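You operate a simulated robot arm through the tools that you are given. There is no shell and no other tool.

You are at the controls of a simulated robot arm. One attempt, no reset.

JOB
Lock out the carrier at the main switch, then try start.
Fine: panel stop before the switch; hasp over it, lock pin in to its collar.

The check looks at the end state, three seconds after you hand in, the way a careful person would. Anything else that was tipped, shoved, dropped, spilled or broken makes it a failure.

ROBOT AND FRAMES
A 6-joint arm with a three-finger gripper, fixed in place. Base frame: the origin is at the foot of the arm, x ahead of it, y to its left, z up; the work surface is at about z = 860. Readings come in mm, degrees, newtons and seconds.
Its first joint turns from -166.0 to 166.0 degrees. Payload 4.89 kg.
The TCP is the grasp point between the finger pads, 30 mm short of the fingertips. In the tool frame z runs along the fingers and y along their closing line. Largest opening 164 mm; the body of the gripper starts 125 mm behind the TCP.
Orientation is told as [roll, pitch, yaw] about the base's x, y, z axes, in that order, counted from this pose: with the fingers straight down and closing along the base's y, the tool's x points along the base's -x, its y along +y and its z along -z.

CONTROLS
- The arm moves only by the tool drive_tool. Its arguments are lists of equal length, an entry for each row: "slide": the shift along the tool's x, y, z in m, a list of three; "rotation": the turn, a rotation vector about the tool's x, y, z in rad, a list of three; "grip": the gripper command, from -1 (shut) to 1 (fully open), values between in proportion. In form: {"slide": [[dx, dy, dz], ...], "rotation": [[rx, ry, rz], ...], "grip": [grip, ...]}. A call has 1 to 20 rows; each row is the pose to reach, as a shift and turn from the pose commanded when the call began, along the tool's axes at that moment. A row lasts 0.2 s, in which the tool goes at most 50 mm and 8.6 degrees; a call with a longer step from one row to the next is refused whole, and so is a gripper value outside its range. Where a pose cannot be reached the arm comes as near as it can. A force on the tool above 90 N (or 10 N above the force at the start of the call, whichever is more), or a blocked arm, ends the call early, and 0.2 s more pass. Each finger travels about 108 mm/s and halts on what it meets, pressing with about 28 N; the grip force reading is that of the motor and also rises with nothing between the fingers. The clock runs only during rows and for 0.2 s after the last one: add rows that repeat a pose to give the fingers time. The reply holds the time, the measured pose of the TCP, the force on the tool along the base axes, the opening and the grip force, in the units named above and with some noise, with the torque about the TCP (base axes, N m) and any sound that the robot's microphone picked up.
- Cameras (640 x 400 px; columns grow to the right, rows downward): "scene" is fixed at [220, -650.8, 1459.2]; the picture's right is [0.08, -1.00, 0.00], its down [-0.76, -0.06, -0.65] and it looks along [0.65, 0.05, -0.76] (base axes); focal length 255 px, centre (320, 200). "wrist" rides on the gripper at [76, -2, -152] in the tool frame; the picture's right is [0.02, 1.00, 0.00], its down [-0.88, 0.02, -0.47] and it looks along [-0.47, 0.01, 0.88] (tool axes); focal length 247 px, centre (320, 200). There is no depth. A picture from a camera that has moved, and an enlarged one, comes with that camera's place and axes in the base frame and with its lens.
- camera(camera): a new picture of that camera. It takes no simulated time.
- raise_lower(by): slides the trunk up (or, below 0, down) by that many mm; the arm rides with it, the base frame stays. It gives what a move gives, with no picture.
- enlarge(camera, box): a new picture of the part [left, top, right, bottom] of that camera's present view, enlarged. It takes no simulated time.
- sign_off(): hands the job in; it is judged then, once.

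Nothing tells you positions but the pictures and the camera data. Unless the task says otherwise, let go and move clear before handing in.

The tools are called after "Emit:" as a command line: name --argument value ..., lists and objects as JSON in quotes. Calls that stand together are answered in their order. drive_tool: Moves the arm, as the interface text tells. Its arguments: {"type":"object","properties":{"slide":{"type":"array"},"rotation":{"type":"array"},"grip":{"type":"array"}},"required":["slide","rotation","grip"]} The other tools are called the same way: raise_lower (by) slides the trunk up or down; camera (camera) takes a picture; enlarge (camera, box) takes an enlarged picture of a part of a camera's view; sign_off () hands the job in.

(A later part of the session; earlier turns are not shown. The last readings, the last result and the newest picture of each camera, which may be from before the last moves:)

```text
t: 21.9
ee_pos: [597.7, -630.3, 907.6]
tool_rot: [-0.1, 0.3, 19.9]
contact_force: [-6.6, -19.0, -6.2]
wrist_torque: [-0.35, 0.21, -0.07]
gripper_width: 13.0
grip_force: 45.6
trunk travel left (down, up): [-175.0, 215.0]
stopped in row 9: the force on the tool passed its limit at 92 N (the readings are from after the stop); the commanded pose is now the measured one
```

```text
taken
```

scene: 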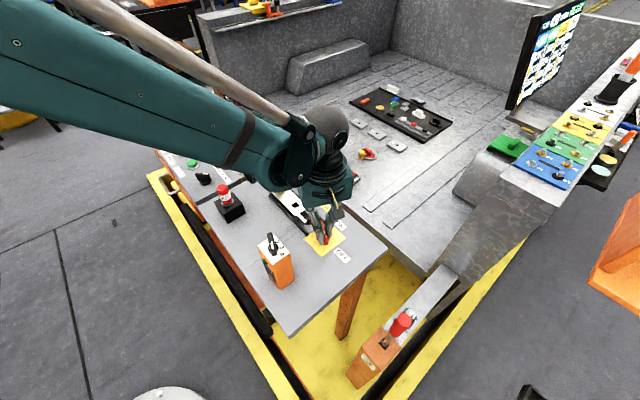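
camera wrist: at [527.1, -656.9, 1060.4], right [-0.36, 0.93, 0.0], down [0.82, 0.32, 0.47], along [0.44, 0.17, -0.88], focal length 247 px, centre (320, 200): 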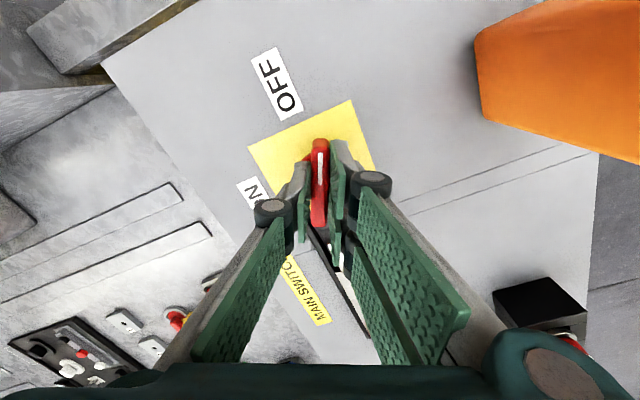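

The turn stopped at about 65° on a force limit, probably side load from gripping slightly off the pivot. I'll release the bar to relax, re-centre and look.

Emit:
drive_tool --slide '[[0, 0, 0], [0, 0, 0], [0, 0, 0]]' --rotation '[[0, 0, 0], [0, 0, 0], [0, 0, 0]]' --grip '[-0.5, -0.5, -0.5]'

Emit:
camera --camera "wrist"

Emit:
enlarge --camera "wrist" --box '[230, 90, 410, 240]'

Emit:
enlarge --camera "scene" --box '[240, 150, 400, 270]'

```text
t: 22.8
ee_pos: [597.4, -629.0, 907.9]
tool_rot: [-0.2, 0.4, 20.0]
contact_force: [0.7, 0.0, -0.5]
wrist_torque: [-0.06, 0.02, -0.01]
gripper_width: 40.8
grip_force: 0.1
trunk travel left (down, up): [-175.0, 215.0]
```

```text
taken
camera wrist: at [527.6, -655.0, 1061.1], right [-0.36, 0.93, 0.0], down [0.82, 0.32, 0.47], along [0.44, 0.17, -0.88], focal length 247 px, centre (320, 200)
```

wrist: 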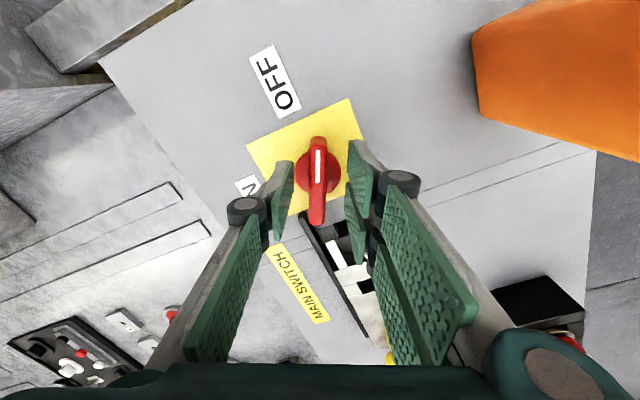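

```text
2.67 times, centred on (320, 165) of wrist
camera zoom: at [527.6, -655.0, 1061.1], right [-0.36, 0.93, 0.0], down [0.82, 0.32, 0.47], along [0.44, 0.17, -0.88], focal length 659 px, centre (320, 293)
```

zoom: 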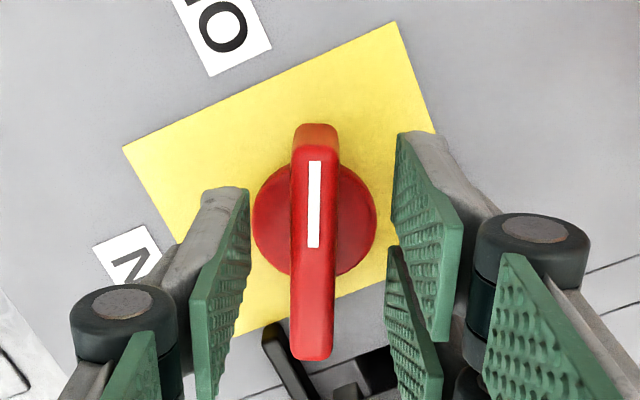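

```text
3.33 times, centred on (320, 210) of scene
camera zoom: at [220.0, -650.8, 1459.2], right [0.08, -1.0, 0.0], down [-0.76, -0.06, -0.65], along [0.65, 0.05, -0.76], focal length 850 px, centre (320, 167)
```

zoom: 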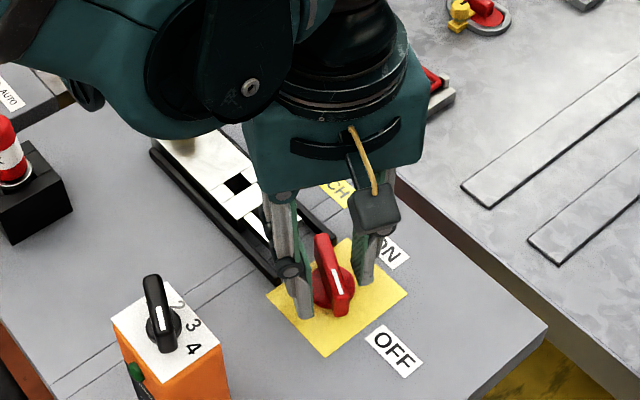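

The pivot is at about (598, -630.4), roughly 4 mm off where I first gripped. I'll centre on it, regrip and finish the last ~25°.

Emit:
drive_tool --slide '[[0.0005, -0.0015, 0], [0.0005, -0.0015, 0], [0.0005, -0.0015, 0], [0.0005, -0.0015, 0], [0.0005, -0.0015, 0], [0.0005, -0.0015, 0], [0.0005, -0.0015, 0], [0.0005, -0.0015, 0], [0.0005, -0.0015, 0]]' --rotation '[[0, 0, 0], [0, 0, 0], [0, 0, 0], [0, 0, 0], [0, 0, -0.09], [0, 0, -0.18], [0, 0, -0.27], [0, 0, -0.36], [0, 0, -0.436]]' --grip '[-0.5, -1, -1, -1, -1, -1, -1, -1, -1]'

Emit:
camera --camera "wrist"

Emit:
camera --camera "scene"

```text
t: 24.8
ee_pos: [598.4, -632.6, 907.0]
tool_rot: [-0.1, 0.5, 45.0]
contact_force: [23.6, -36.2, 24.1]
wrist_torque: [-0.68, -0.97, -0.17]
gripper_width: 12.9
grip_force: 44.8
trunk travel left (down, up): [-175.0, 215.0]
```

```text
taken
camera wrist: at [546.5, -685.7, 1061.3], right [-0.72, 0.69, 0.0], down [0.61, 0.64, 0.47], along [0.32, 0.34, -0.88], focal length 247 px, centre (320, 200)
```

wrist: 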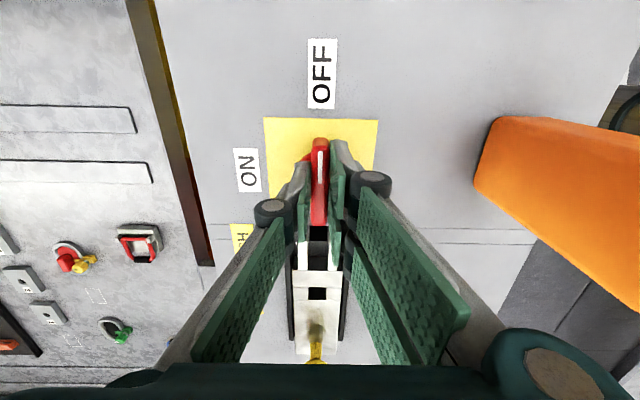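

```text
taken
```

scene: 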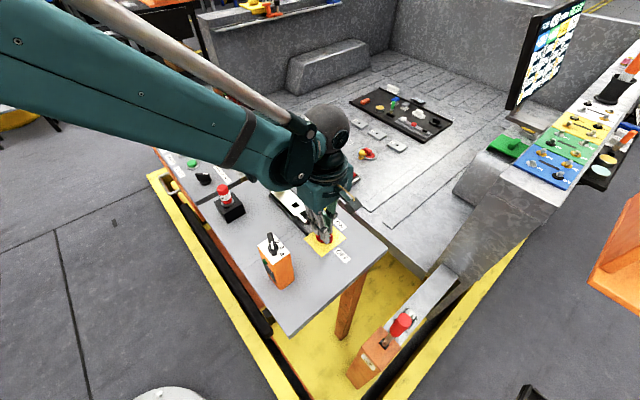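

The mark now points at OFF. I'll release, lift clear and check the switch and display.

Emit:
drive_tool --slide '[[0, 0, 0], [0, 0, 0], [0, 0, 0], [0, 0, -0.03], [0, 0, -0.07], [0, 0, -0.11], [0, 0, -0.15], [0, 0, -0.15]]' --rotation '[[0, 0, 0], [0, 0, 0], [0, 0, 0], [0, 0, 0], [0, 0, 0], [0, 0, 0], [0, 0, 0], [0, 0, 0]]' --grip '[-0.5, -0.5, -0.5, -0.5, -0.5, -0.5, -0.5, -0.5]'

Emit:
camera --camera "wrist"

Emit:
camera --camera "scene"

```text
t: 26.6
ee_pos: [598.1, -628.0, 1058.0]
tool_rot: [0.0, 0.5, 44.9]
contact_force: [-0.1, 0.5, -0.2]
wrist_torque: [-0.05, -0.08, -0.03]
gripper_width: 40.9
grip_force: 0.0
trunk travel left (down, up): [-175.0, 215.0]
```

```text
taken
camera wrist: at [546.0, -682.7, 1211.6], right [-0.72, 0.69, 0.0], down [0.61, 0.64, 0.47], along [0.32, 0.34, -0.88], focal length 247 px, centre (320, 200)
```

wrist: 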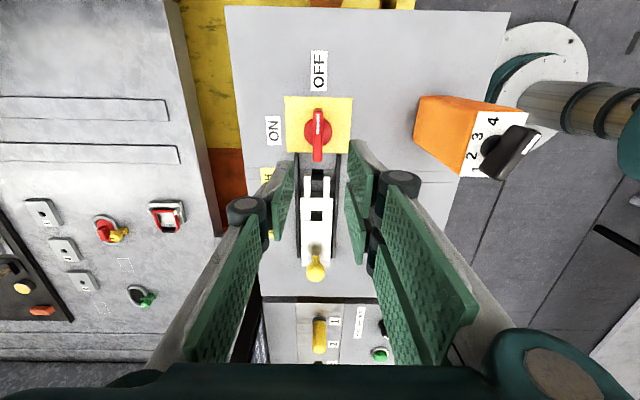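

```text
taken
```

scene: 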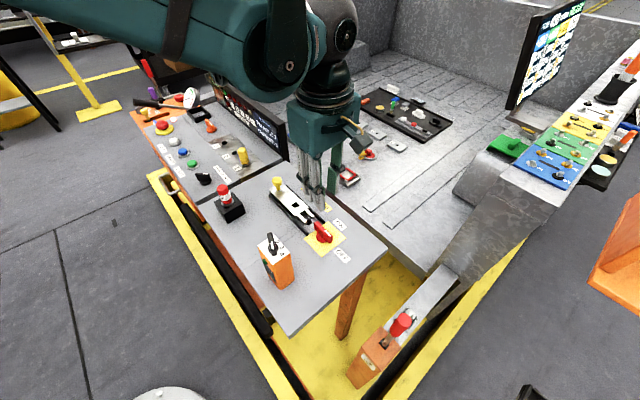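

Emit:
enlarge --camera "wrist" --box '[250, 80, 390, 300]'

Emit:
enlarge --camera "wrist" --box '[270, 90, 370, 210]'

Emit:
enlarge --camera "scene" --box '[190, 70, 300, 180]'

Emit:
enlarge --camera "scene" --box '[260, 165, 360, 265]'

```text
1.82 times, centred on (320, 190) of wrist
camera zoom: at [546.0, -682.7, 1211.6], right [-0.72, 0.69, 0.0], down [0.61, 0.64, 0.47], along [0.32, 0.34, -0.88], focal length 449 px, centre (320, 218)
```

zoom: 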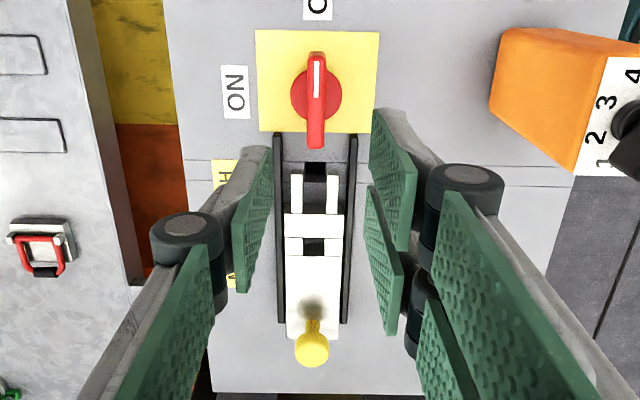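

```text
3.33 times, centred on (320, 150) of wrist
camera zoom: at [546.0, -682.7, 1211.6], right [-0.72, 0.69, 0.0], down [0.61, 0.64, 0.47], along [0.32, 0.34, -0.88], focal length 823 px, centre (320, 367)
```

zoom: 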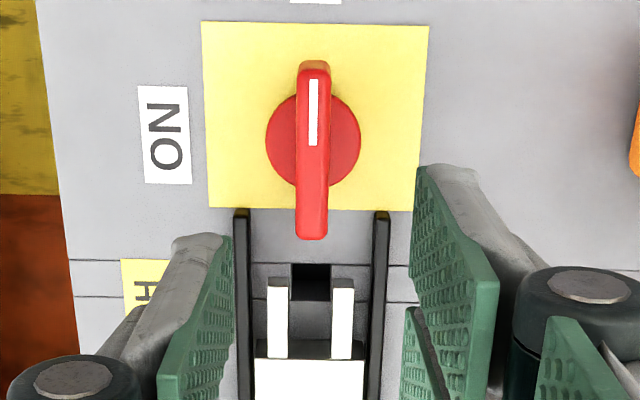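

```text
3.64 times, centred on (245, 125) of scene
camera zoom: at [220.0, -650.8, 1459.2], right [0.08, -1.0, 0.0], down [-0.76, -0.06, -0.65], along [0.65, 0.05, -0.76], focal length 928 px, centre (593, 473)
```

zoom: 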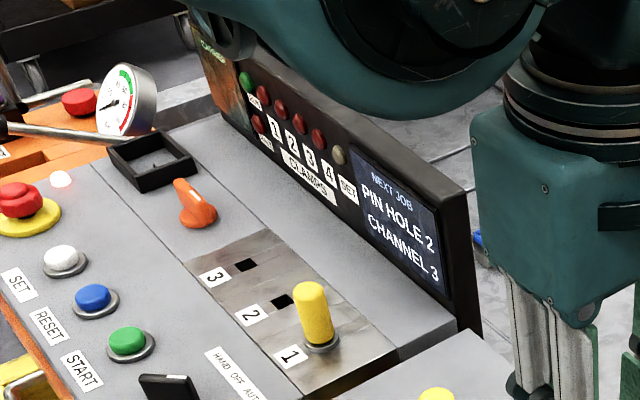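

```text
4.00 times, centred on (310, 215) of scene
camera zoom: at [220.0, -650.8, 1459.2], right [0.08, -1.0, 0.0], down [-0.76, -0.06, -0.65], along [0.65, 0.05, -0.76], focal length 1021 px, centre (360, 140)
```

zoom: 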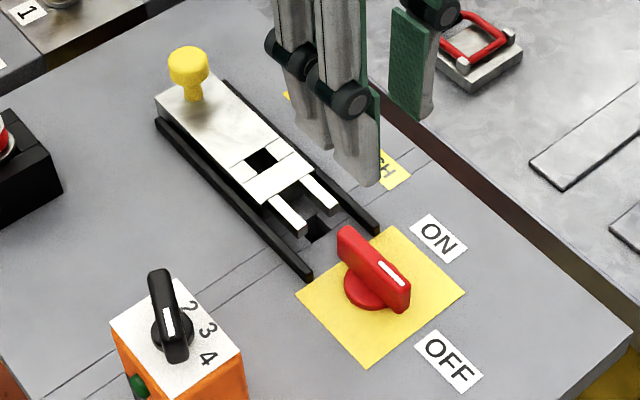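

Power is off: the clamp lamps are dark and the handle is lined up with the hasp tines. Next I'll go above the hasp's yellow knob at about (751, -478).

Emit:
drive_tool --slide '[[-0.0428, -0.0003, 0.0], [-0.0857, -0.0007, 0.0], [-0.1285, -0.001, 0.01], [-0.1714, -0.0014, 0.03], [-0.2142, -0.0017, 0.05], [-0.2142, -0.0017, 0.058], [-0.2142, -0.0017, 0.058]]' --rotation '[[0, 0, 0], [0, 0, 0], [0, 0, 0], [0, 0, 0], [0, 0, 0], [0, 0, 0], [0, 0, 0]]' --grip '[-0.27, -0.27, -0.27, -0.27, -0.27, -0.27, -0.27]'

Emit:
camera --camera "wrist"

Emit:
enlarge --camera "scene" --box '[220, 130, 360, 250]'

```text
t: 28.1
ee_pos: [751.7, -478.0, 997.4]
tool_rot: [0.1, 0.5, 45.0]
contact_force: [0.2, -0.2, 1.3]
wrist_torque: [0.0, 0.12, 0.0]
gripper_width: 60.1
grip_force: 0.1
trunk travel left (down, up): [-175.0, 215.0]
```

```text
taken
camera wrist: at [700.1, -532.8, 1151.7], right [-0.72, 0.69, 0.0], down [0.61, 0.64, 0.47], along [0.32, 0.34, -0.88], focal length 247 px, centre (320, 200)
```

wrist: 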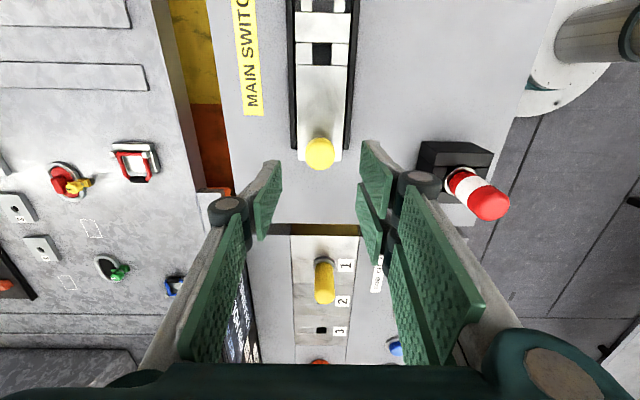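

```text
3.33 times, centred on (290, 190) of scene
camera zoom: at [220.0, -650.8, 1459.2], right [0.08, -1.0, 0.0], down [-0.76, -0.06, -0.65], along [0.65, 0.05, -0.76], focal length 850 px, centre (420, 233)
```

zoom: 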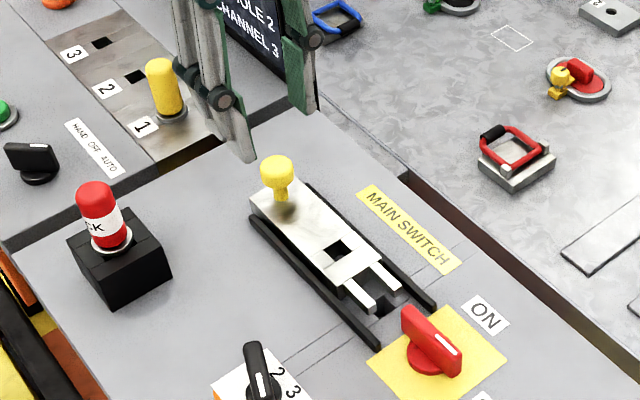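

Knob is right under the tool. I'll lower, grip it, and check.

Emit:
drive_tool --slide '[[0.001, 0, 0.03], [0.001, 0, 0.055], [0.001, 0, 0.07], [0.001, 0, 0.08], [0.001, 0, 0.08], [0.001, 0, 0.08], [0.001, 0, 0.08]]' --rotation '[[0, 0, 0], [0, 0, 0], [0, 0, 0], [0, 0, 0], [0, 0, 0], [0, 0, 0], [0, 0, 0]]' --grip '[-0.27, -0.27, -0.27, -0.27, -1, -1, -1]'

Emit:
camera --camera "wrist"

Emit:
enlarge --camera "scene" --box '[220, 130, 360, 250]'

```text
t: 29.8
ee_pos: [749.0, -480.7, 919.6]
tool_rot: [0.1, 0.4, 44.9]
contact_force: [-9.5, 8.0, -10.4]
wrist_torque: [0.05, 0.12, 0.04]
gripper_width: 27.7
grip_force: 45.3
trunk travel left (down, up): [-175.0, 215.0]
```

```text
taken
camera wrist: at [698.3, -534.9, 1071.7], right [-0.72, 0.69, 0.0], down [0.61, 0.64, 0.47], along [0.32, 0.34, -0.88], focal length 247 px, centre (320, 200)
```

wrist: 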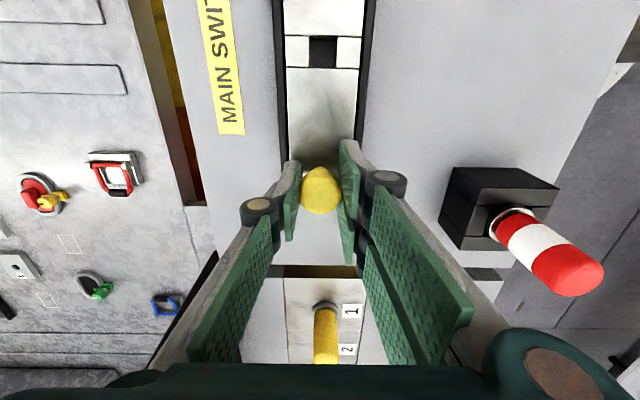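

```text
3.33 times, centred on (290, 190) of scene
camera zoom: at [220.0, -650.8, 1459.2], right [0.08, -1.0, 0.0], down [-0.76, -0.06, -0.65], along [0.65, 0.05, -0.76], focal length 850 px, centre (420, 233)
```

zoom: 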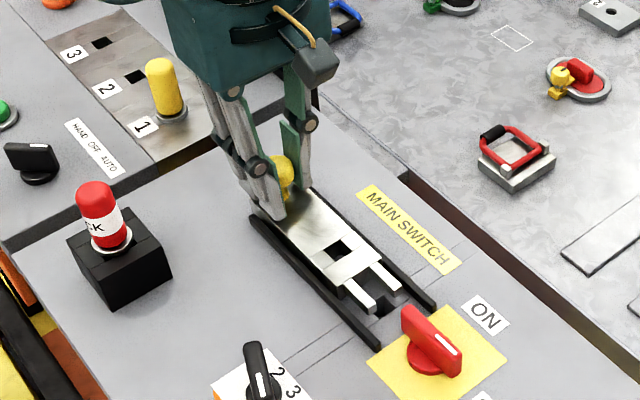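

Knob gripped. I'll slide the hasp toward the switch, 40 mm first.

Emit:
drive_tool --slide '[[0.008, 0, 0], [0.016, 0, 0], [0.024, 0, 0], [0.032, 0, 0], [0.04, 0, 0], [0.04, 0, 0]]' --rotation '[[0, 0, 0], [0, 0, 0], [0, 0, 0], [0, 0, 0], [0, 0, 0], [0, 0, 0]]' --grip '[-1, -1, -1, -1, -1, -1]'

Emit:
camera --camera "wrist"

Emit:
enlarge --camera "scene" --box '[220, 130, 360, 250]'

```text
t: 31.1
ee_pos: [721.0, -510.1, 918.9]
tool_rot: [-0.1, 0.5, 44.9]
contact_force: [-11.5, 9.6, -17.7]
wrist_torque: [0.07, 0.04, 0.03]
gripper_width: 28.0
grip_force: 44.8
trunk travel left (down, up): [-175.0, 215.0]
```

```text
taken
camera wrist: at [669.8, -563.2, 1071.8], right [-0.72, 0.69, 0.0], down [0.61, 0.64, 0.47], along [0.32, 0.34, -0.88], focal length 247 px, centre (320, 200)
```

wrist: 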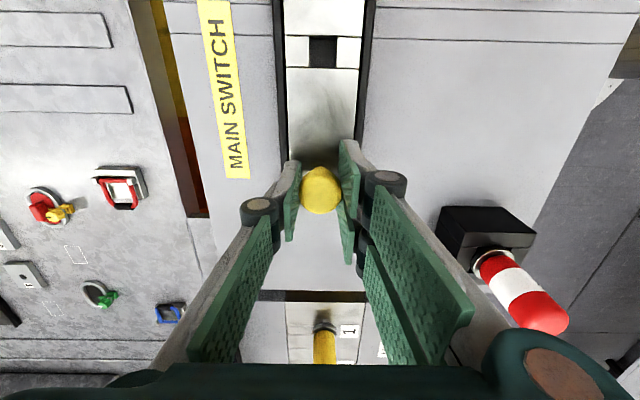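

```text
3.33 times, centred on (290, 190) of scene
camera zoom: at [220.0, -650.8, 1459.2], right [0.08, -1.0, 0.0], down [-0.76, -0.06, -0.65], along [0.65, 0.05, -0.76], focal length 850 px, centre (420, 233)
```

zoom: 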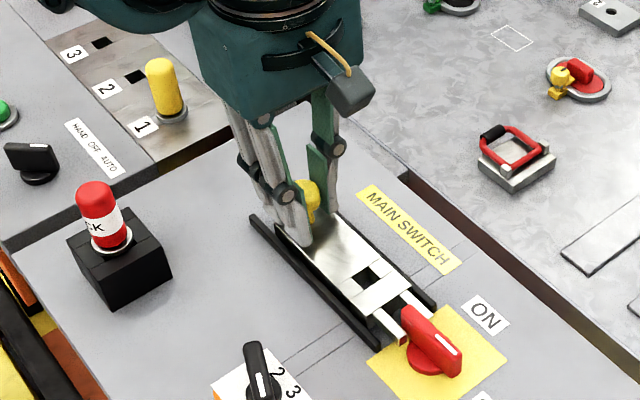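

Emit:
enlarge --camera "scene" --box '[290, 195, 350, 245]'

Emit:
enlarge --camera "wrist" --box '[260, 0, 380, 80]'

```text
8.00 times, centred on (320, 220) of scene
camera zoom: at [220.0, -650.8, 1459.2], right [0.08, -1.0, 0.0], down [-0.76, -0.06, -0.65], along [0.65, 0.05, -0.76], focal length 2041 px, centre (320, 40)
```

zoom: 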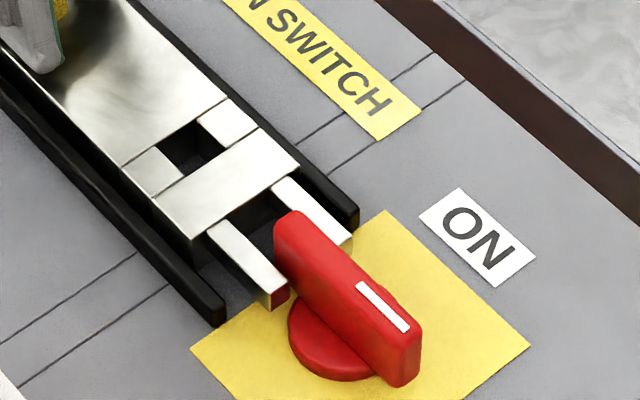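

```text
5.00 times, centred on (320, 40) of wrist
camera zoom: at [669.8, -563.2, 1071.8], right [-0.72, 0.69, 0.0], down [0.61, 0.64, 0.47], along [0.32, 0.34, -0.88], focal length 1235 px, centre (320, 1000)
```

zoom: 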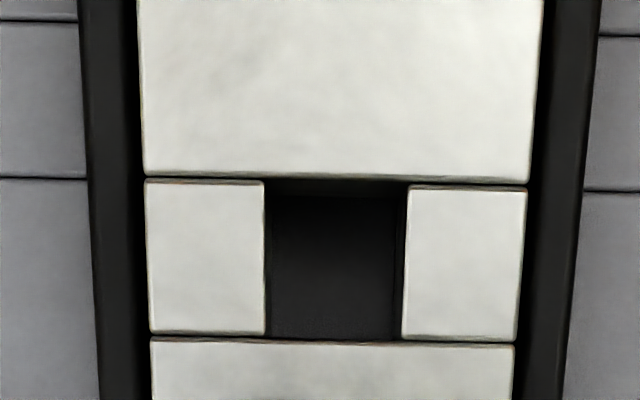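

The tines straddle the handle cleanly. By my estimate about 19.5 mm remains until the hasp hole sits over the desk hole.

Emit:
drive_tool --slide '[[0.0065, 0, 0], [0.013, 0, 0], [0.017, 0, 0], [0.0195, 0, 0], [0.0195, 0, 0]]' --rotation '[[0, 0, 0], [0, 0, 0], [0, 0, 0], [0, 0, 0], [0, 0, 0]]' --grip '[-1, -1, -1, -1, -1]'

Emit:
camera --camera "wrist"

Emit:
enlarge --camera "scene" --box '[270, 180, 350, 245]'

Emit:
enlarge --camera "wrist" --box '[260, 0, 380, 80]'

```text
t: 32.4
ee_pos: [707.3, -522.3, 918.7]
tool_rot: [0.0, 0.4, 44.9]
contact_force: [-8.9, 10.8, -15.2]
wrist_torque: [0.14, 0.05, 0.02]
gripper_width: 28.1
grip_force: 44.6
trunk travel left (down, up): [-175.0, 215.0]
```

```text
taken
camera wrist: at [656.3, -576.7, 1071.8], right [-0.72, 0.69, 0.0], down [0.61, 0.64, 0.47], along [0.32, 0.34, -0.88], focal length 247 px, centre (320, 200)
```

wrist: 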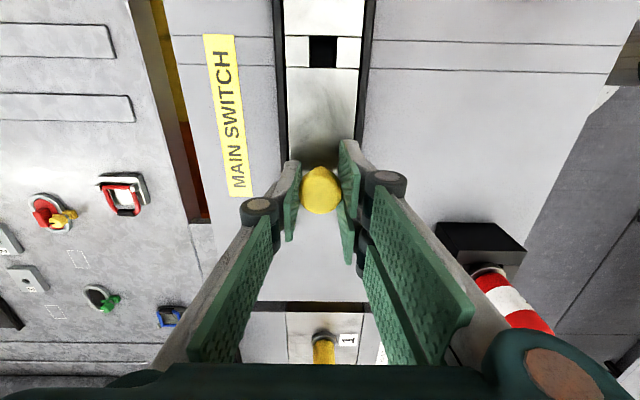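

```text
6.15 times, centred on (310, 212) of scene
camera zoom: at [220.0, -650.8, 1459.2], right [0.08, -1.0, 0.0], down [-0.76, -0.06, -0.65], along [0.65, 0.05, -0.76], focal length 1570 px, centre (382, 123)
```

zoom: 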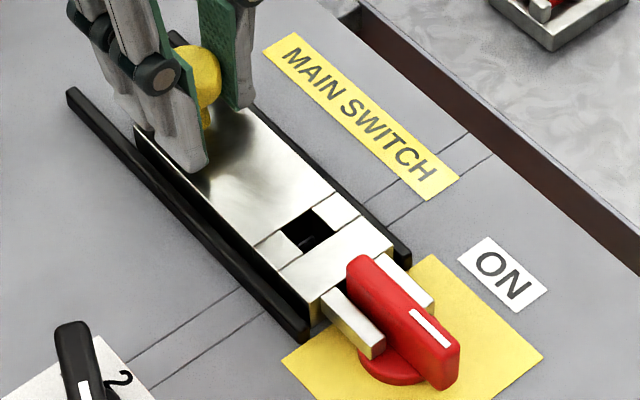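

```text
5.00 times, centred on (320, 40) of wrist
camera zoom: at [656.3, -576.7, 1071.8], right [-0.72, 0.69, 0.0], down [0.61, 0.64, 0.47], along [0.32, 0.34, -0.88], focal length 1235 px, centre (320, 1000)
```

zoom: 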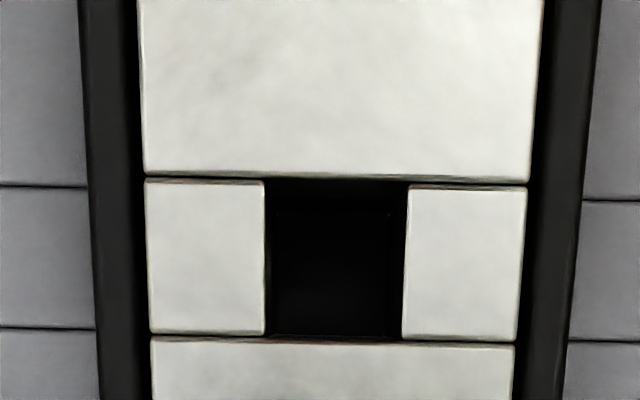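

The hasp hole sits over the desk hole between the seam lines, to within about 0.5 mm. I'll release the knob, rise, and check nothing shifts.

Emit:
drive_tool --slide '[[0, 0, 0], [0, 0, 0], [0, 0, 0], [0, 0, -0.03], [0, 0, -0.07], [0, 0, -0.11], [0, 0, -0.15], [0, 0, -0.15]]' --rotation '[[0, 0, 0], [0, 0, 0], [0, 0, 0], [0, 0, 0], [0, 0, 0], [0, 0, 0], [0, 0, 0], [0, 0, 0]]' --grip '[-0.5, -0.27, -0.27, -0.27, -0.27, -0.27, -0.27, -0.27]'

Emit:
camera --camera "wrist"

Emit:
enlarge --camera "scene" --box '[270, 180, 350, 245]'

Emit:
enlarge --camera "wrist" --box '[260, 30, 380, 130]'

```text
t: 34.1
ee_pos: [707.3, -521.3, 1069.7]
tool_rot: [0.1, 0.4, 44.9]
contact_force: [0.2, 1.0, 0.3]
wrist_torque: [-0.05, -0.06, 0.05]
gripper_width: 59.9
grip_force: 0.1
trunk travel left (down, up): [-175.0, 215.0]
```

```text
taken
camera wrist: at [656.6, -575.9, 1222.5], right [-0.72, 0.69, 0.0], down [0.61, 0.64, 0.47], along [0.32, 0.34, -0.88], focal length 247 px, centre (320, 200)
```

wrist: 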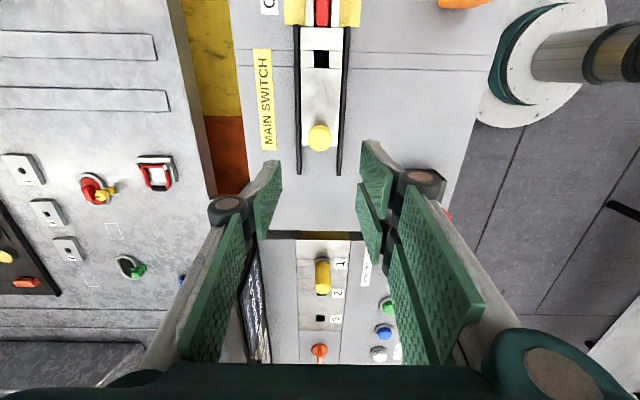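

```text
6.15 times, centred on (310, 212) of scene
camera zoom: at [220.0, -650.8, 1459.2], right [0.08, -1.0, 0.0], down [-0.76, -0.06, -0.65], along [0.65, 0.05, -0.76], focal length 1570 px, centre (382, 123)
```

zoom: 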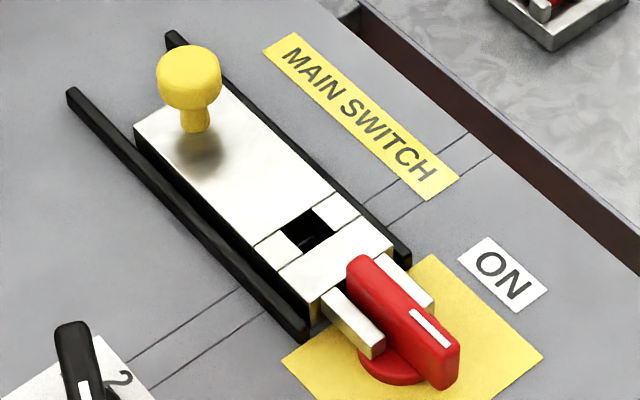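

```text
4.00 times, centred on (320, 80) of wrist
camera zoom: at [656.6, -575.9, 1222.5], right [-0.72, 0.69, 0.0], down [0.61, 0.64, 0.47], along [0.32, 0.34, -0.88], focal length 988 px, centre (320, 680)
```

zoom: 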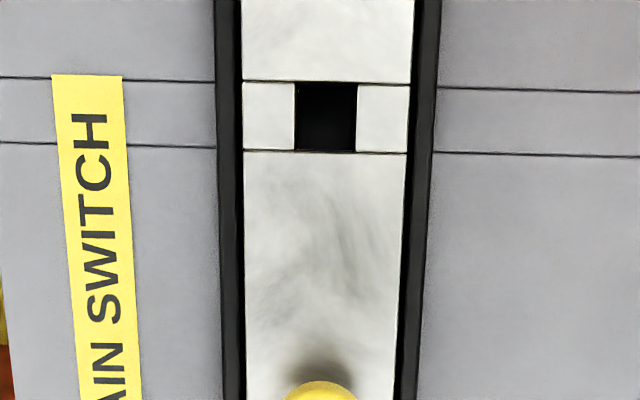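

The hasp stayed put, still lined up over the desk hole. Now I'll move above the lock pin at about (663, -353) with the same yaw.

Emit:
drive_tool --slide '[[-0.0175, 0.0301, 0], [-0.035, 0.0602, 0], [-0.0524, 0.0903, 0], [-0.0699, 0.1204, 0], [-0.0874, 0.1505, 0], [-0.0874, 0.1505, 0]]' --rotation '[[0, 0, 0], [0, 0, 0], [0, 0, 0], [0, 0, 0], [0, 0, 0], [0, 0, 0]]' --grip '[-0.27, -0.27, -0.27, -0.27, -0.27, -0.27]'

Emit:
camera --camera "wrist"

Emit:
enlarge --camera "wrist" --box '[260, 80, 380, 180]'

Emit:
enlarge --camera "scene" --box '[190, 130, 290, 230]'

```text
t: 35.5
ee_pos: [661.7, -353.2, 1067.1]
tool_rot: [0.0, 0.4, 44.9]
contact_force: [0.4, -0.6, 0.1]
wrist_torque: [-0.01, -0.05, 0.03]
gripper_width: 59.8
grip_force: 0.0
trunk travel left (down, up): [-175.0, 215.0]
```

```text
taken
camera wrist: at [611.2, -407.5, 1221.4], right [-0.72, 0.69, 0.0], down [0.61, 0.64, 0.47], along [0.32, 0.34, -0.88], focal length 247 px, centre (320, 200)
```

wrist: 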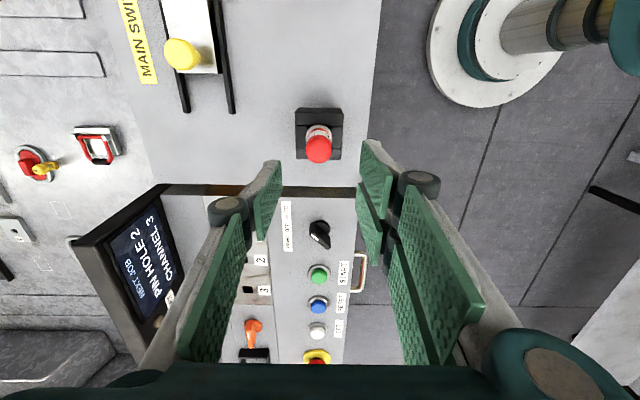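

```text
4.00 times, centred on (320, 130) of wrist
camera zoom: at [611.2, -407.5, 1221.4], right [-0.72, 0.69, 0.0], down [0.61, 0.64, 0.47], along [0.32, 0.34, -0.88], focal length 988 px, centre (320, 480)
```

zoom: 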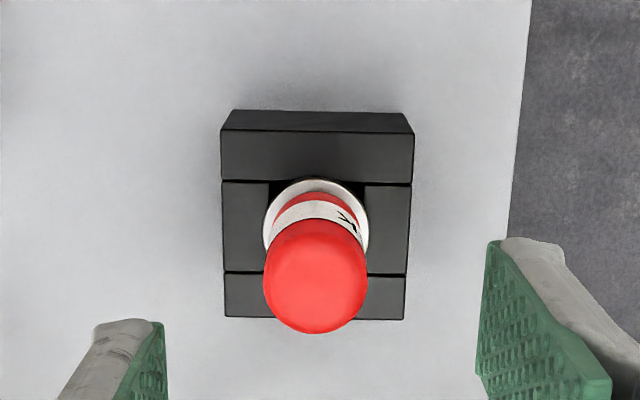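

```text
4.00 times, centred on (240, 180) of scene
camera zoom: at [220.0, -650.8, 1459.2], right [0.08, -1.0, 0.0], down [-0.76, -0.06, -0.65], along [0.65, 0.05, -0.76], focal length 1021 px, centre (640, 280)
```

zoom: 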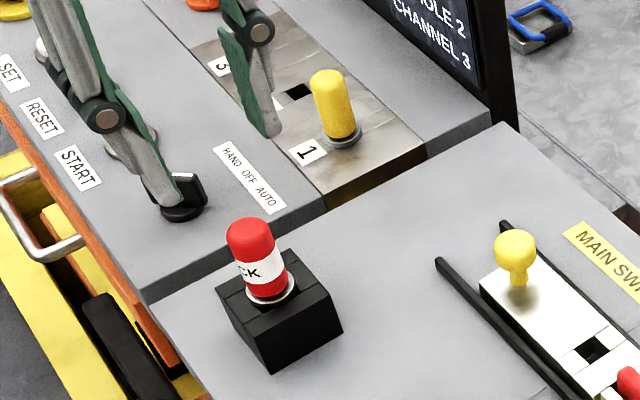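

The pin is about 2 mm off in the closing direction. I'll correct, lower so the tips stay above the collar, and grip the handle.

Emit:
drive_tool --slide '[[0.0005, -0.0018, 0.04], [0.0005, -0.0018, 0.08], [0.0005, -0.0018, 0.11], [0.0005, -0.0018, 0.121], [0.0005, -0.0018, 0.121], [0.0005, -0.0018, 0.121], [0.0005, -0.0018, 0.121]]' --rotation '[[0, 0, 0], [0, 0, 0], [0, 0, 0], [0, 0, 0], [0, 0, 0], [0, 0, 0], [0, 0, 0]]' --grip '[-0.27, -0.27, -0.27, -0.27, -1, -1, -1]'

Emit:
camera --camera "wrist"

Emit:
enlarge --camera "scene" --box '[190, 130, 290, 230]'

```text
t: 37.1
ee_pos: [664.9, -354.5, 946.3]
tool_rot: [0.0, 0.5, 44.9]
contact_force: [-0.5, -0.3, 0.2]
wrist_torque: [0.03, -0.01, 0.0]
gripper_width: 26.3
grip_force: 27.8
trunk travel left (down, up): [-175.0, 215.0]
```

```text
taken
camera wrist: at [612.8, -410.0, 1099.4], right [-0.72, 0.69, 0.0], down [0.61, 0.64, 0.47], along [0.32, 0.34, -0.88], focal length 247 px, centre (320, 200)
```

wrist: 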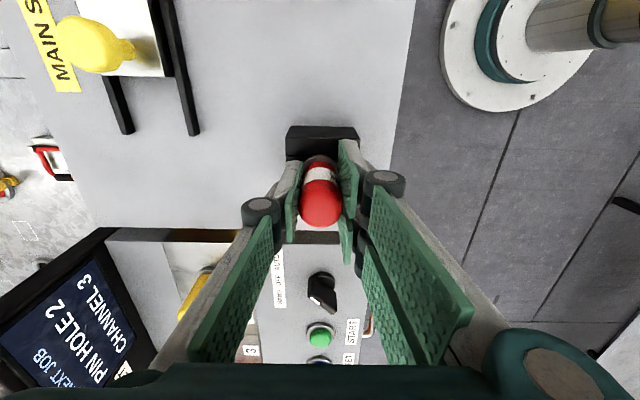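

```text
4.00 times, centred on (240, 180) of scene
camera zoom: at [220.0, -650.8, 1459.2], right [0.08, -1.0, 0.0], down [-0.76, -0.06, -0.65], along [0.65, 0.05, -0.76], focal length 1021 px, centre (640, 280)
```

zoom: 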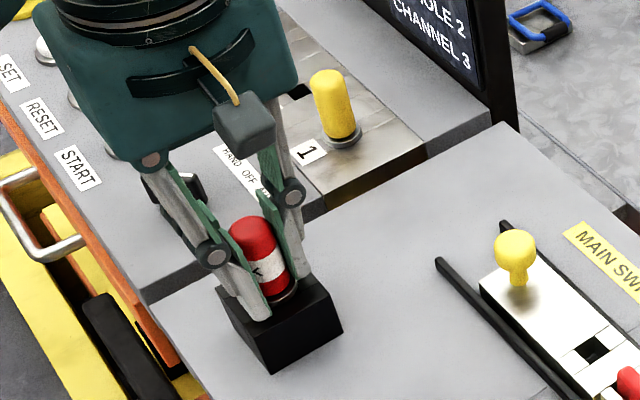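

Gripped (26.3 mm) with no side load. Lifting the pin straight up.

Emit:
drive_tool --slide '[[0, 0, -0.01], [0, 0, -0.03], [0, 0, -0.055], [0, 0, -0.08], [0, 0, -0.105], [0, 0, -0.13], [0, 0, -0.13]]' --rotation '[[0, 0, 0], [0, 0, 0], [0, 0, 0], [0, 0, 0], [0, 0, 0], [0, 0, 0], [0, 0, 0]]' --grip '[-1, -1, -1, -1, -1, -1, -1]'

Emit:
camera --camera "wrist"

Emit:
enlarge --camera "scene" --box '[170, 90, 290, 210]'

```text
t: 38.8
ee_pos: [664.1, -355.1, 1076.7]
tool_rot: [0.0, 0.4, 44.9]
contact_force: [-0.3, 0.4, -0.8]
wrist_torque: [0.0, -0.01, -0.04]
gripper_width: 26.6
grip_force: 27.6
trunk travel left (down, up): [-175.0, 215.0]
```

```text
taken
camera wrist: at [613.0, -409.1, 1230.2], right [-0.72, 0.69, 0.0], down [0.61, 0.64, 0.47], along [0.32, 0.34, -0.88], focal length 247 px, centre (320, 200)
```

wrist: 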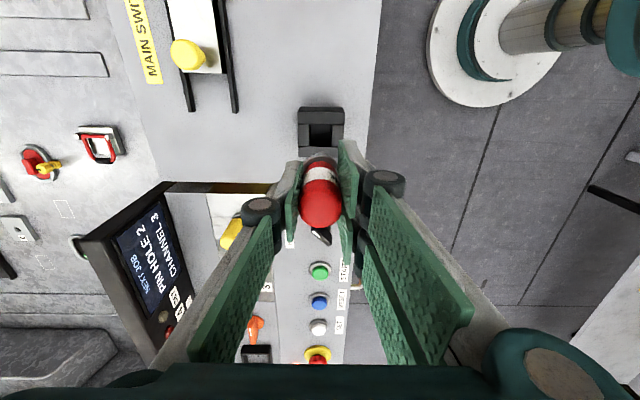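

```text
3.33 times, centred on (230, 150) of scene
camera zoom: at [220.0, -650.8, 1459.2], right [0.08, -1.0, 0.0], down [-0.76, -0.06, -0.65], along [0.65, 0.05, -0.76], focal length 850 px, centre (620, 367)
```

zoom: 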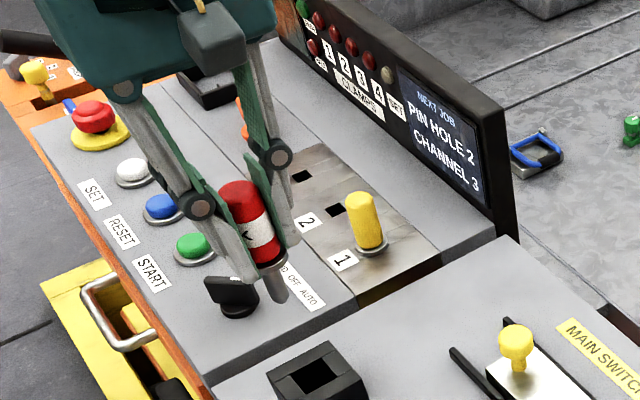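

Emit:
enlarge --camera "scene" --box '[220, 130, 280, 190]'

Emit:
enlarge --camera "wrist" --box '[270, 90, 370, 240]'

```text
6.67 times, centred on (250, 160) of scene
camera zoom: at [220.0, -650.8, 1459.2], right [0.08, -1.0, 0.0], down [-0.76, -0.06, -0.65], along [0.65, 0.05, -0.76], focal length 1701 px, centre (787, 467)
```

zoom: 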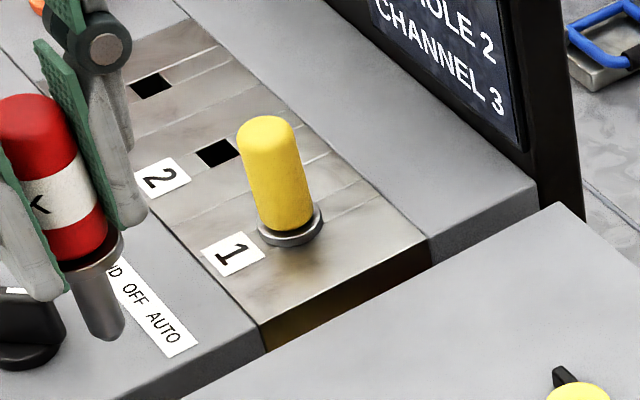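

```text
2.67 times, centred on (320, 165) of wrist
camera zoom: at [613.0, -409.1, 1230.2], right [-0.72, 0.69, 0.0], down [0.61, 0.64, 0.47], along [0.32, 0.34, -0.88], focal length 659 px, centre (320, 293)
```

zoom: 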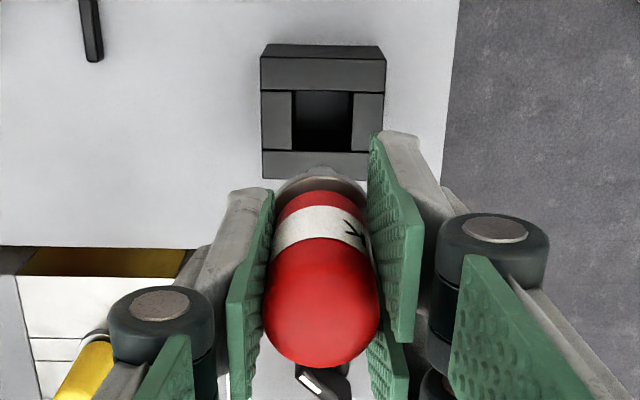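

The pin is out: round shank about 14.5 mm across and about 45 mm long, its tip about 83 mm below the TCP. I'll carry it over the hasp hole at about (649, -582) and lower to just above.

Emit:
drive_tool --slide '[[0.0285, -0.025, 0], [0.057, -0.05, 0], [0.0855, -0.075, 0], [0.114, -0.1, 0], [0.1424, -0.125, 0], [0.1709, -0.15, 0], [0.1709, -0.15, 0.03], [0.1709, -0.15, 0.06], [0.1709, -0.15, 0.08], [0.1709, -0.15, 0.08]]' --rotation '[[0, 0, 0], [0, 0, 0], [0, 0, 0], [0, 0, 0], [0, 0, 0], [0, 0, 0], [0, 0, 0], [0, 0, 0], [0, 0, 0], [0, 0, 0]]' --grip '[-1, -1, -1, -1, -1, -1, -1, -1, -1, -1]'

Emit:
camera --camera "wrist"

Emit:
enlarge --camera "scene" --box '[270, 160, 350, 240]'

Emit:
enlarge --camera "wrist" --box '[260, 90, 380, 240]'

```text
t: 41.0
ee_pos: [649.8, -582.7, 998.7]
tool_rot: [0.0, 0.4, 44.9]
contact_force: [0.0, -0.1, -1.1]
wrist_torque: [0.02, 0.05, 0.01]
gripper_width: 26.5
grip_force: 27.9
trunk travel left (down, up): [-175.0, 215.0]
```

```text
taken
camera wrist: at [597.9, -637.1, 1151.8], right [-0.72, 0.69, 0.0], down [0.61, 0.64, 0.47], along [0.32, 0.34, -0.88], focal length 247 px, centre (320, 200)
```

wrist: 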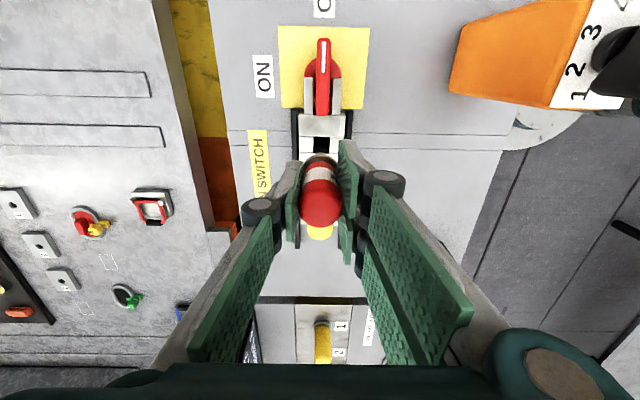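

```text
5.00 times, centred on (310, 200) of scene
camera zoom: at [220.0, -650.8, 1459.2], right [0.08, -1.0, 0.0], down [-0.76, -0.06, -0.65], along [0.65, 0.05, -0.76], focal length 1276 px, centre (370, 200)
```

zoom: 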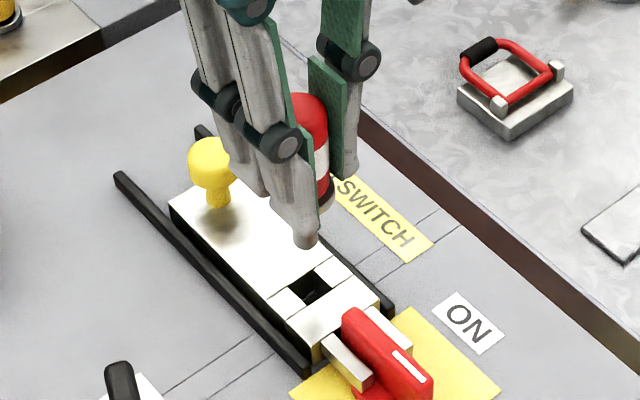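

```text
2.67 times, centred on (320, 165) of wrist
camera zoom: at [597.9, -637.1, 1151.8], right [-0.72, 0.69, 0.0], down [0.61, 0.64, 0.47], along [0.32, 0.34, -0.88], focal length 659 px, centre (320, 293)
```

zoom: 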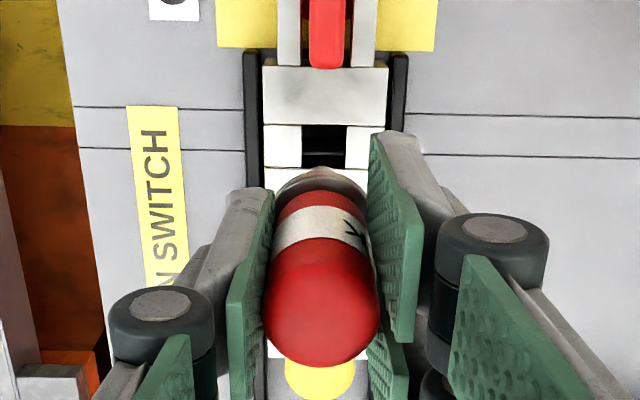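

By my estimates the axis is within about 1 mm of the hole; a small correction, then I'll lower the tip just into the hasp hole and check forces.

Emit:
drive_tool --slide '[[-0.0006, 0.001, 0.015], [-0.0006, 0.001, 0.028], [-0.0006, 0.001, 0.036], [-0.0006, 0.001, 0.042], [-0.0006, 0.001, 0.046], [-0.0006, 0.001, 0.046]]' --rotation '[[0, 0, 0], [0, 0, 0], [0, 0, 0], [0, 0, 0], [0, 0, 0], [0, 0, 0]]' --grip '[-1, -1, -1, -1, -1, -1]'

Emit:
camera --camera "wrist"

Emit:
enlarge --camera "scene" --box '[270, 160, 350, 240]'

Emit:
enlarge --camera "wrist" --box '[260, 90, 380, 240]'

```text
t: 42.4
ee_pos: [650.2, -582.0, 952.7]
tool_rot: [0.0, 0.4, 45.0]
contact_force: [-0.9, 0.0, -1.9]
wrist_torque: [-0.01, 0.03, -0.02]
gripper_width: 26.2
grip_force: 28.6
trunk travel left (down, up): [-175.0, 215.0]
```

```text
taken
camera wrist: at [597.6, -635.7, 1105.2], right [-0.72, 0.69, 0.0], down [0.61, 0.64, 0.47], along [0.32, 0.34, -0.88], focal length 247 px, centre (320, 200)
```

wrist: 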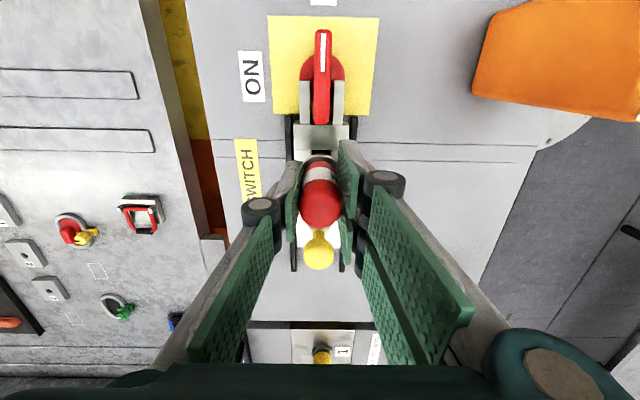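

```text
5.00 times, centred on (310, 200) of scene
camera zoom: at [220.0, -650.8, 1459.2], right [0.08, -1.0, 0.0], down [-0.76, -0.06, -0.65], along [0.65, 0.05, -0.76], focal length 1276 px, centre (370, 200)
```

zoom: 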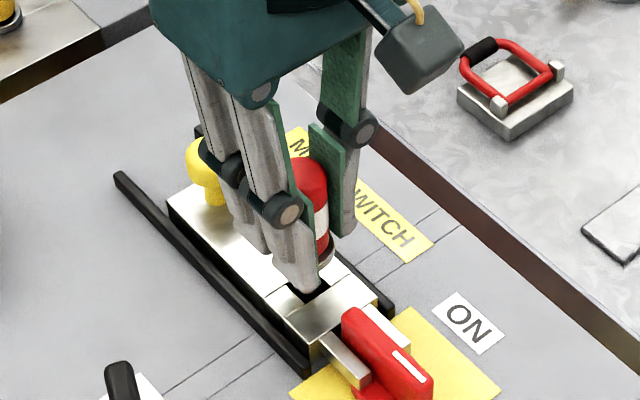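

```text
2.67 times, centred on (320, 165) of wrist
camera zoom: at [597.6, -635.7, 1105.2], right [-0.72, 0.69, 0.0], down [0.61, 0.64, 0.47], along [0.32, 0.34, -0.88], focal length 659 px, centre (320, 293)
```

zoom: 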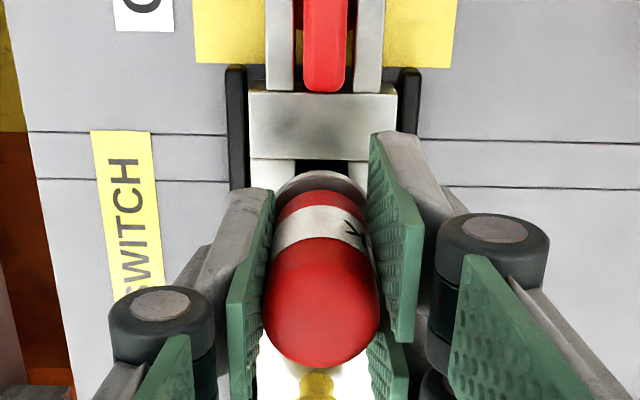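

No contact force yet and the tip looks in the hole. Continuing down carefully.

Emit:
drive_tool --slide '[[0, 0, 0.004], [0, 0, 0.008], [0, 0, 0.012], [0, 0, 0.016], [0, 0, 0.018]]' --rotation '[[0, 0, 0], [0, 0, 0], [0, 0, 0], [0, 0, 0], [0, 0, 0]]' --grip '[-1, -1, -1, -1, -1]'

Emit:
enlarge --camera "scene" --box '[270, 160, 350, 240]'

Emit:
enlarge --camera "wrist" --box '[260, 90, 380, 240]'

```text
t: 43.5
ee_pos: [647.5, -581.7, 933.4]
tool_rot: [0.0, 0.4, 44.9]
contact_force: [-4.7, -5.5, -2.3]
wrist_torque: [-0.63, 0.32, -0.03]
gripper_width: 26.2
grip_force: 27.6
trunk travel left (down, up): [-175.0, 215.0]
```

```text
5.00 times, centred on (310, 200) of scene
camera zoom: at [220.0, -650.8, 1459.2], right [0.08, -1.0, 0.0], down [-0.76, -0.06, -0.65], along [0.65, 0.05, -0.76], focal length 1276 px, centre (370, 200)
```

zoom: 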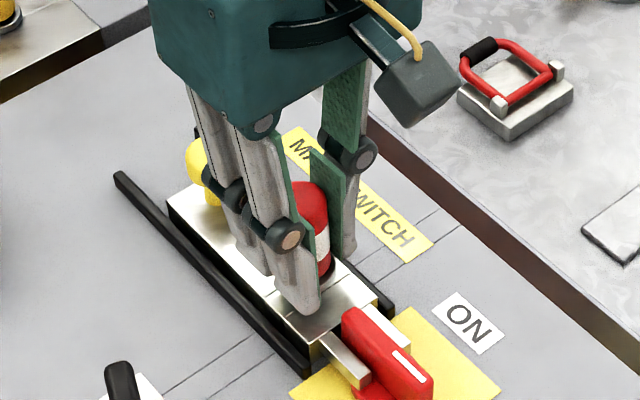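

```text
2.67 times, centred on (320, 165) of wrist
camera zoom: at [596.7, -635.7, 1087.1], right [-0.72, 0.69, 0.0], down [0.61, 0.64, 0.47], along [0.32, 0.34, -0.88], focal length 659 px, centre (320, 293)
```

zoom: 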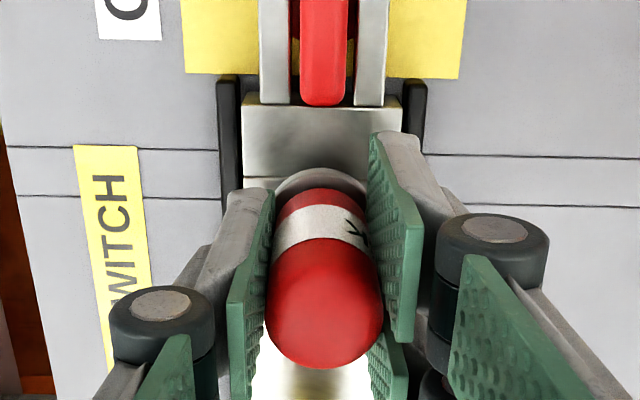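

Light side contact pushes the tool toward the switch, so I'll shift about 1 mm that way and continue toward the collar.

Emit:
drive_tool --slide '[[0.001, 0, 0], [0.0012, 0, 0.004], [0.0012, 0, 0.008], [0.0012, 0, 0.011], [0.0012, 0, 0.011]]' --rotation '[[0, 0, 0], [0, 0, 0], [0, 0, 0], [0, 0, 0], [0, 0, 0]]' --grip '[-1, -1, -1, -1, -1]'

Emit:
enlarge --camera "scene" --box '[270, 160, 350, 240]'

```text
t: 44.8
ee_pos: [647.5, -582.1, 923.1]
tool_rot: [-0.1, 0.4, 44.9]
contact_force: [0.0, -0.5, -1.8]
wrist_torque: [0.02, -0.01, 0.0]
gripper_width: 26.0
grip_force: 27.9
trunk travel left (down, up): [-175.0, 215.0]
```

```text
5.00 times, centred on (310, 200) of scene
camera zoom: at [220.0, -650.8, 1459.2], right [0.08, -1.0, 0.0], down [-0.76, -0.06, -0.65], along [0.65, 0.05, -0.76], focal length 1276 px, centre (370, 200)
```

zoom: 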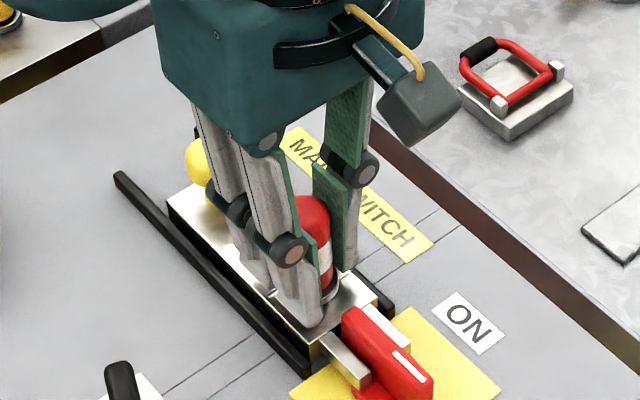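

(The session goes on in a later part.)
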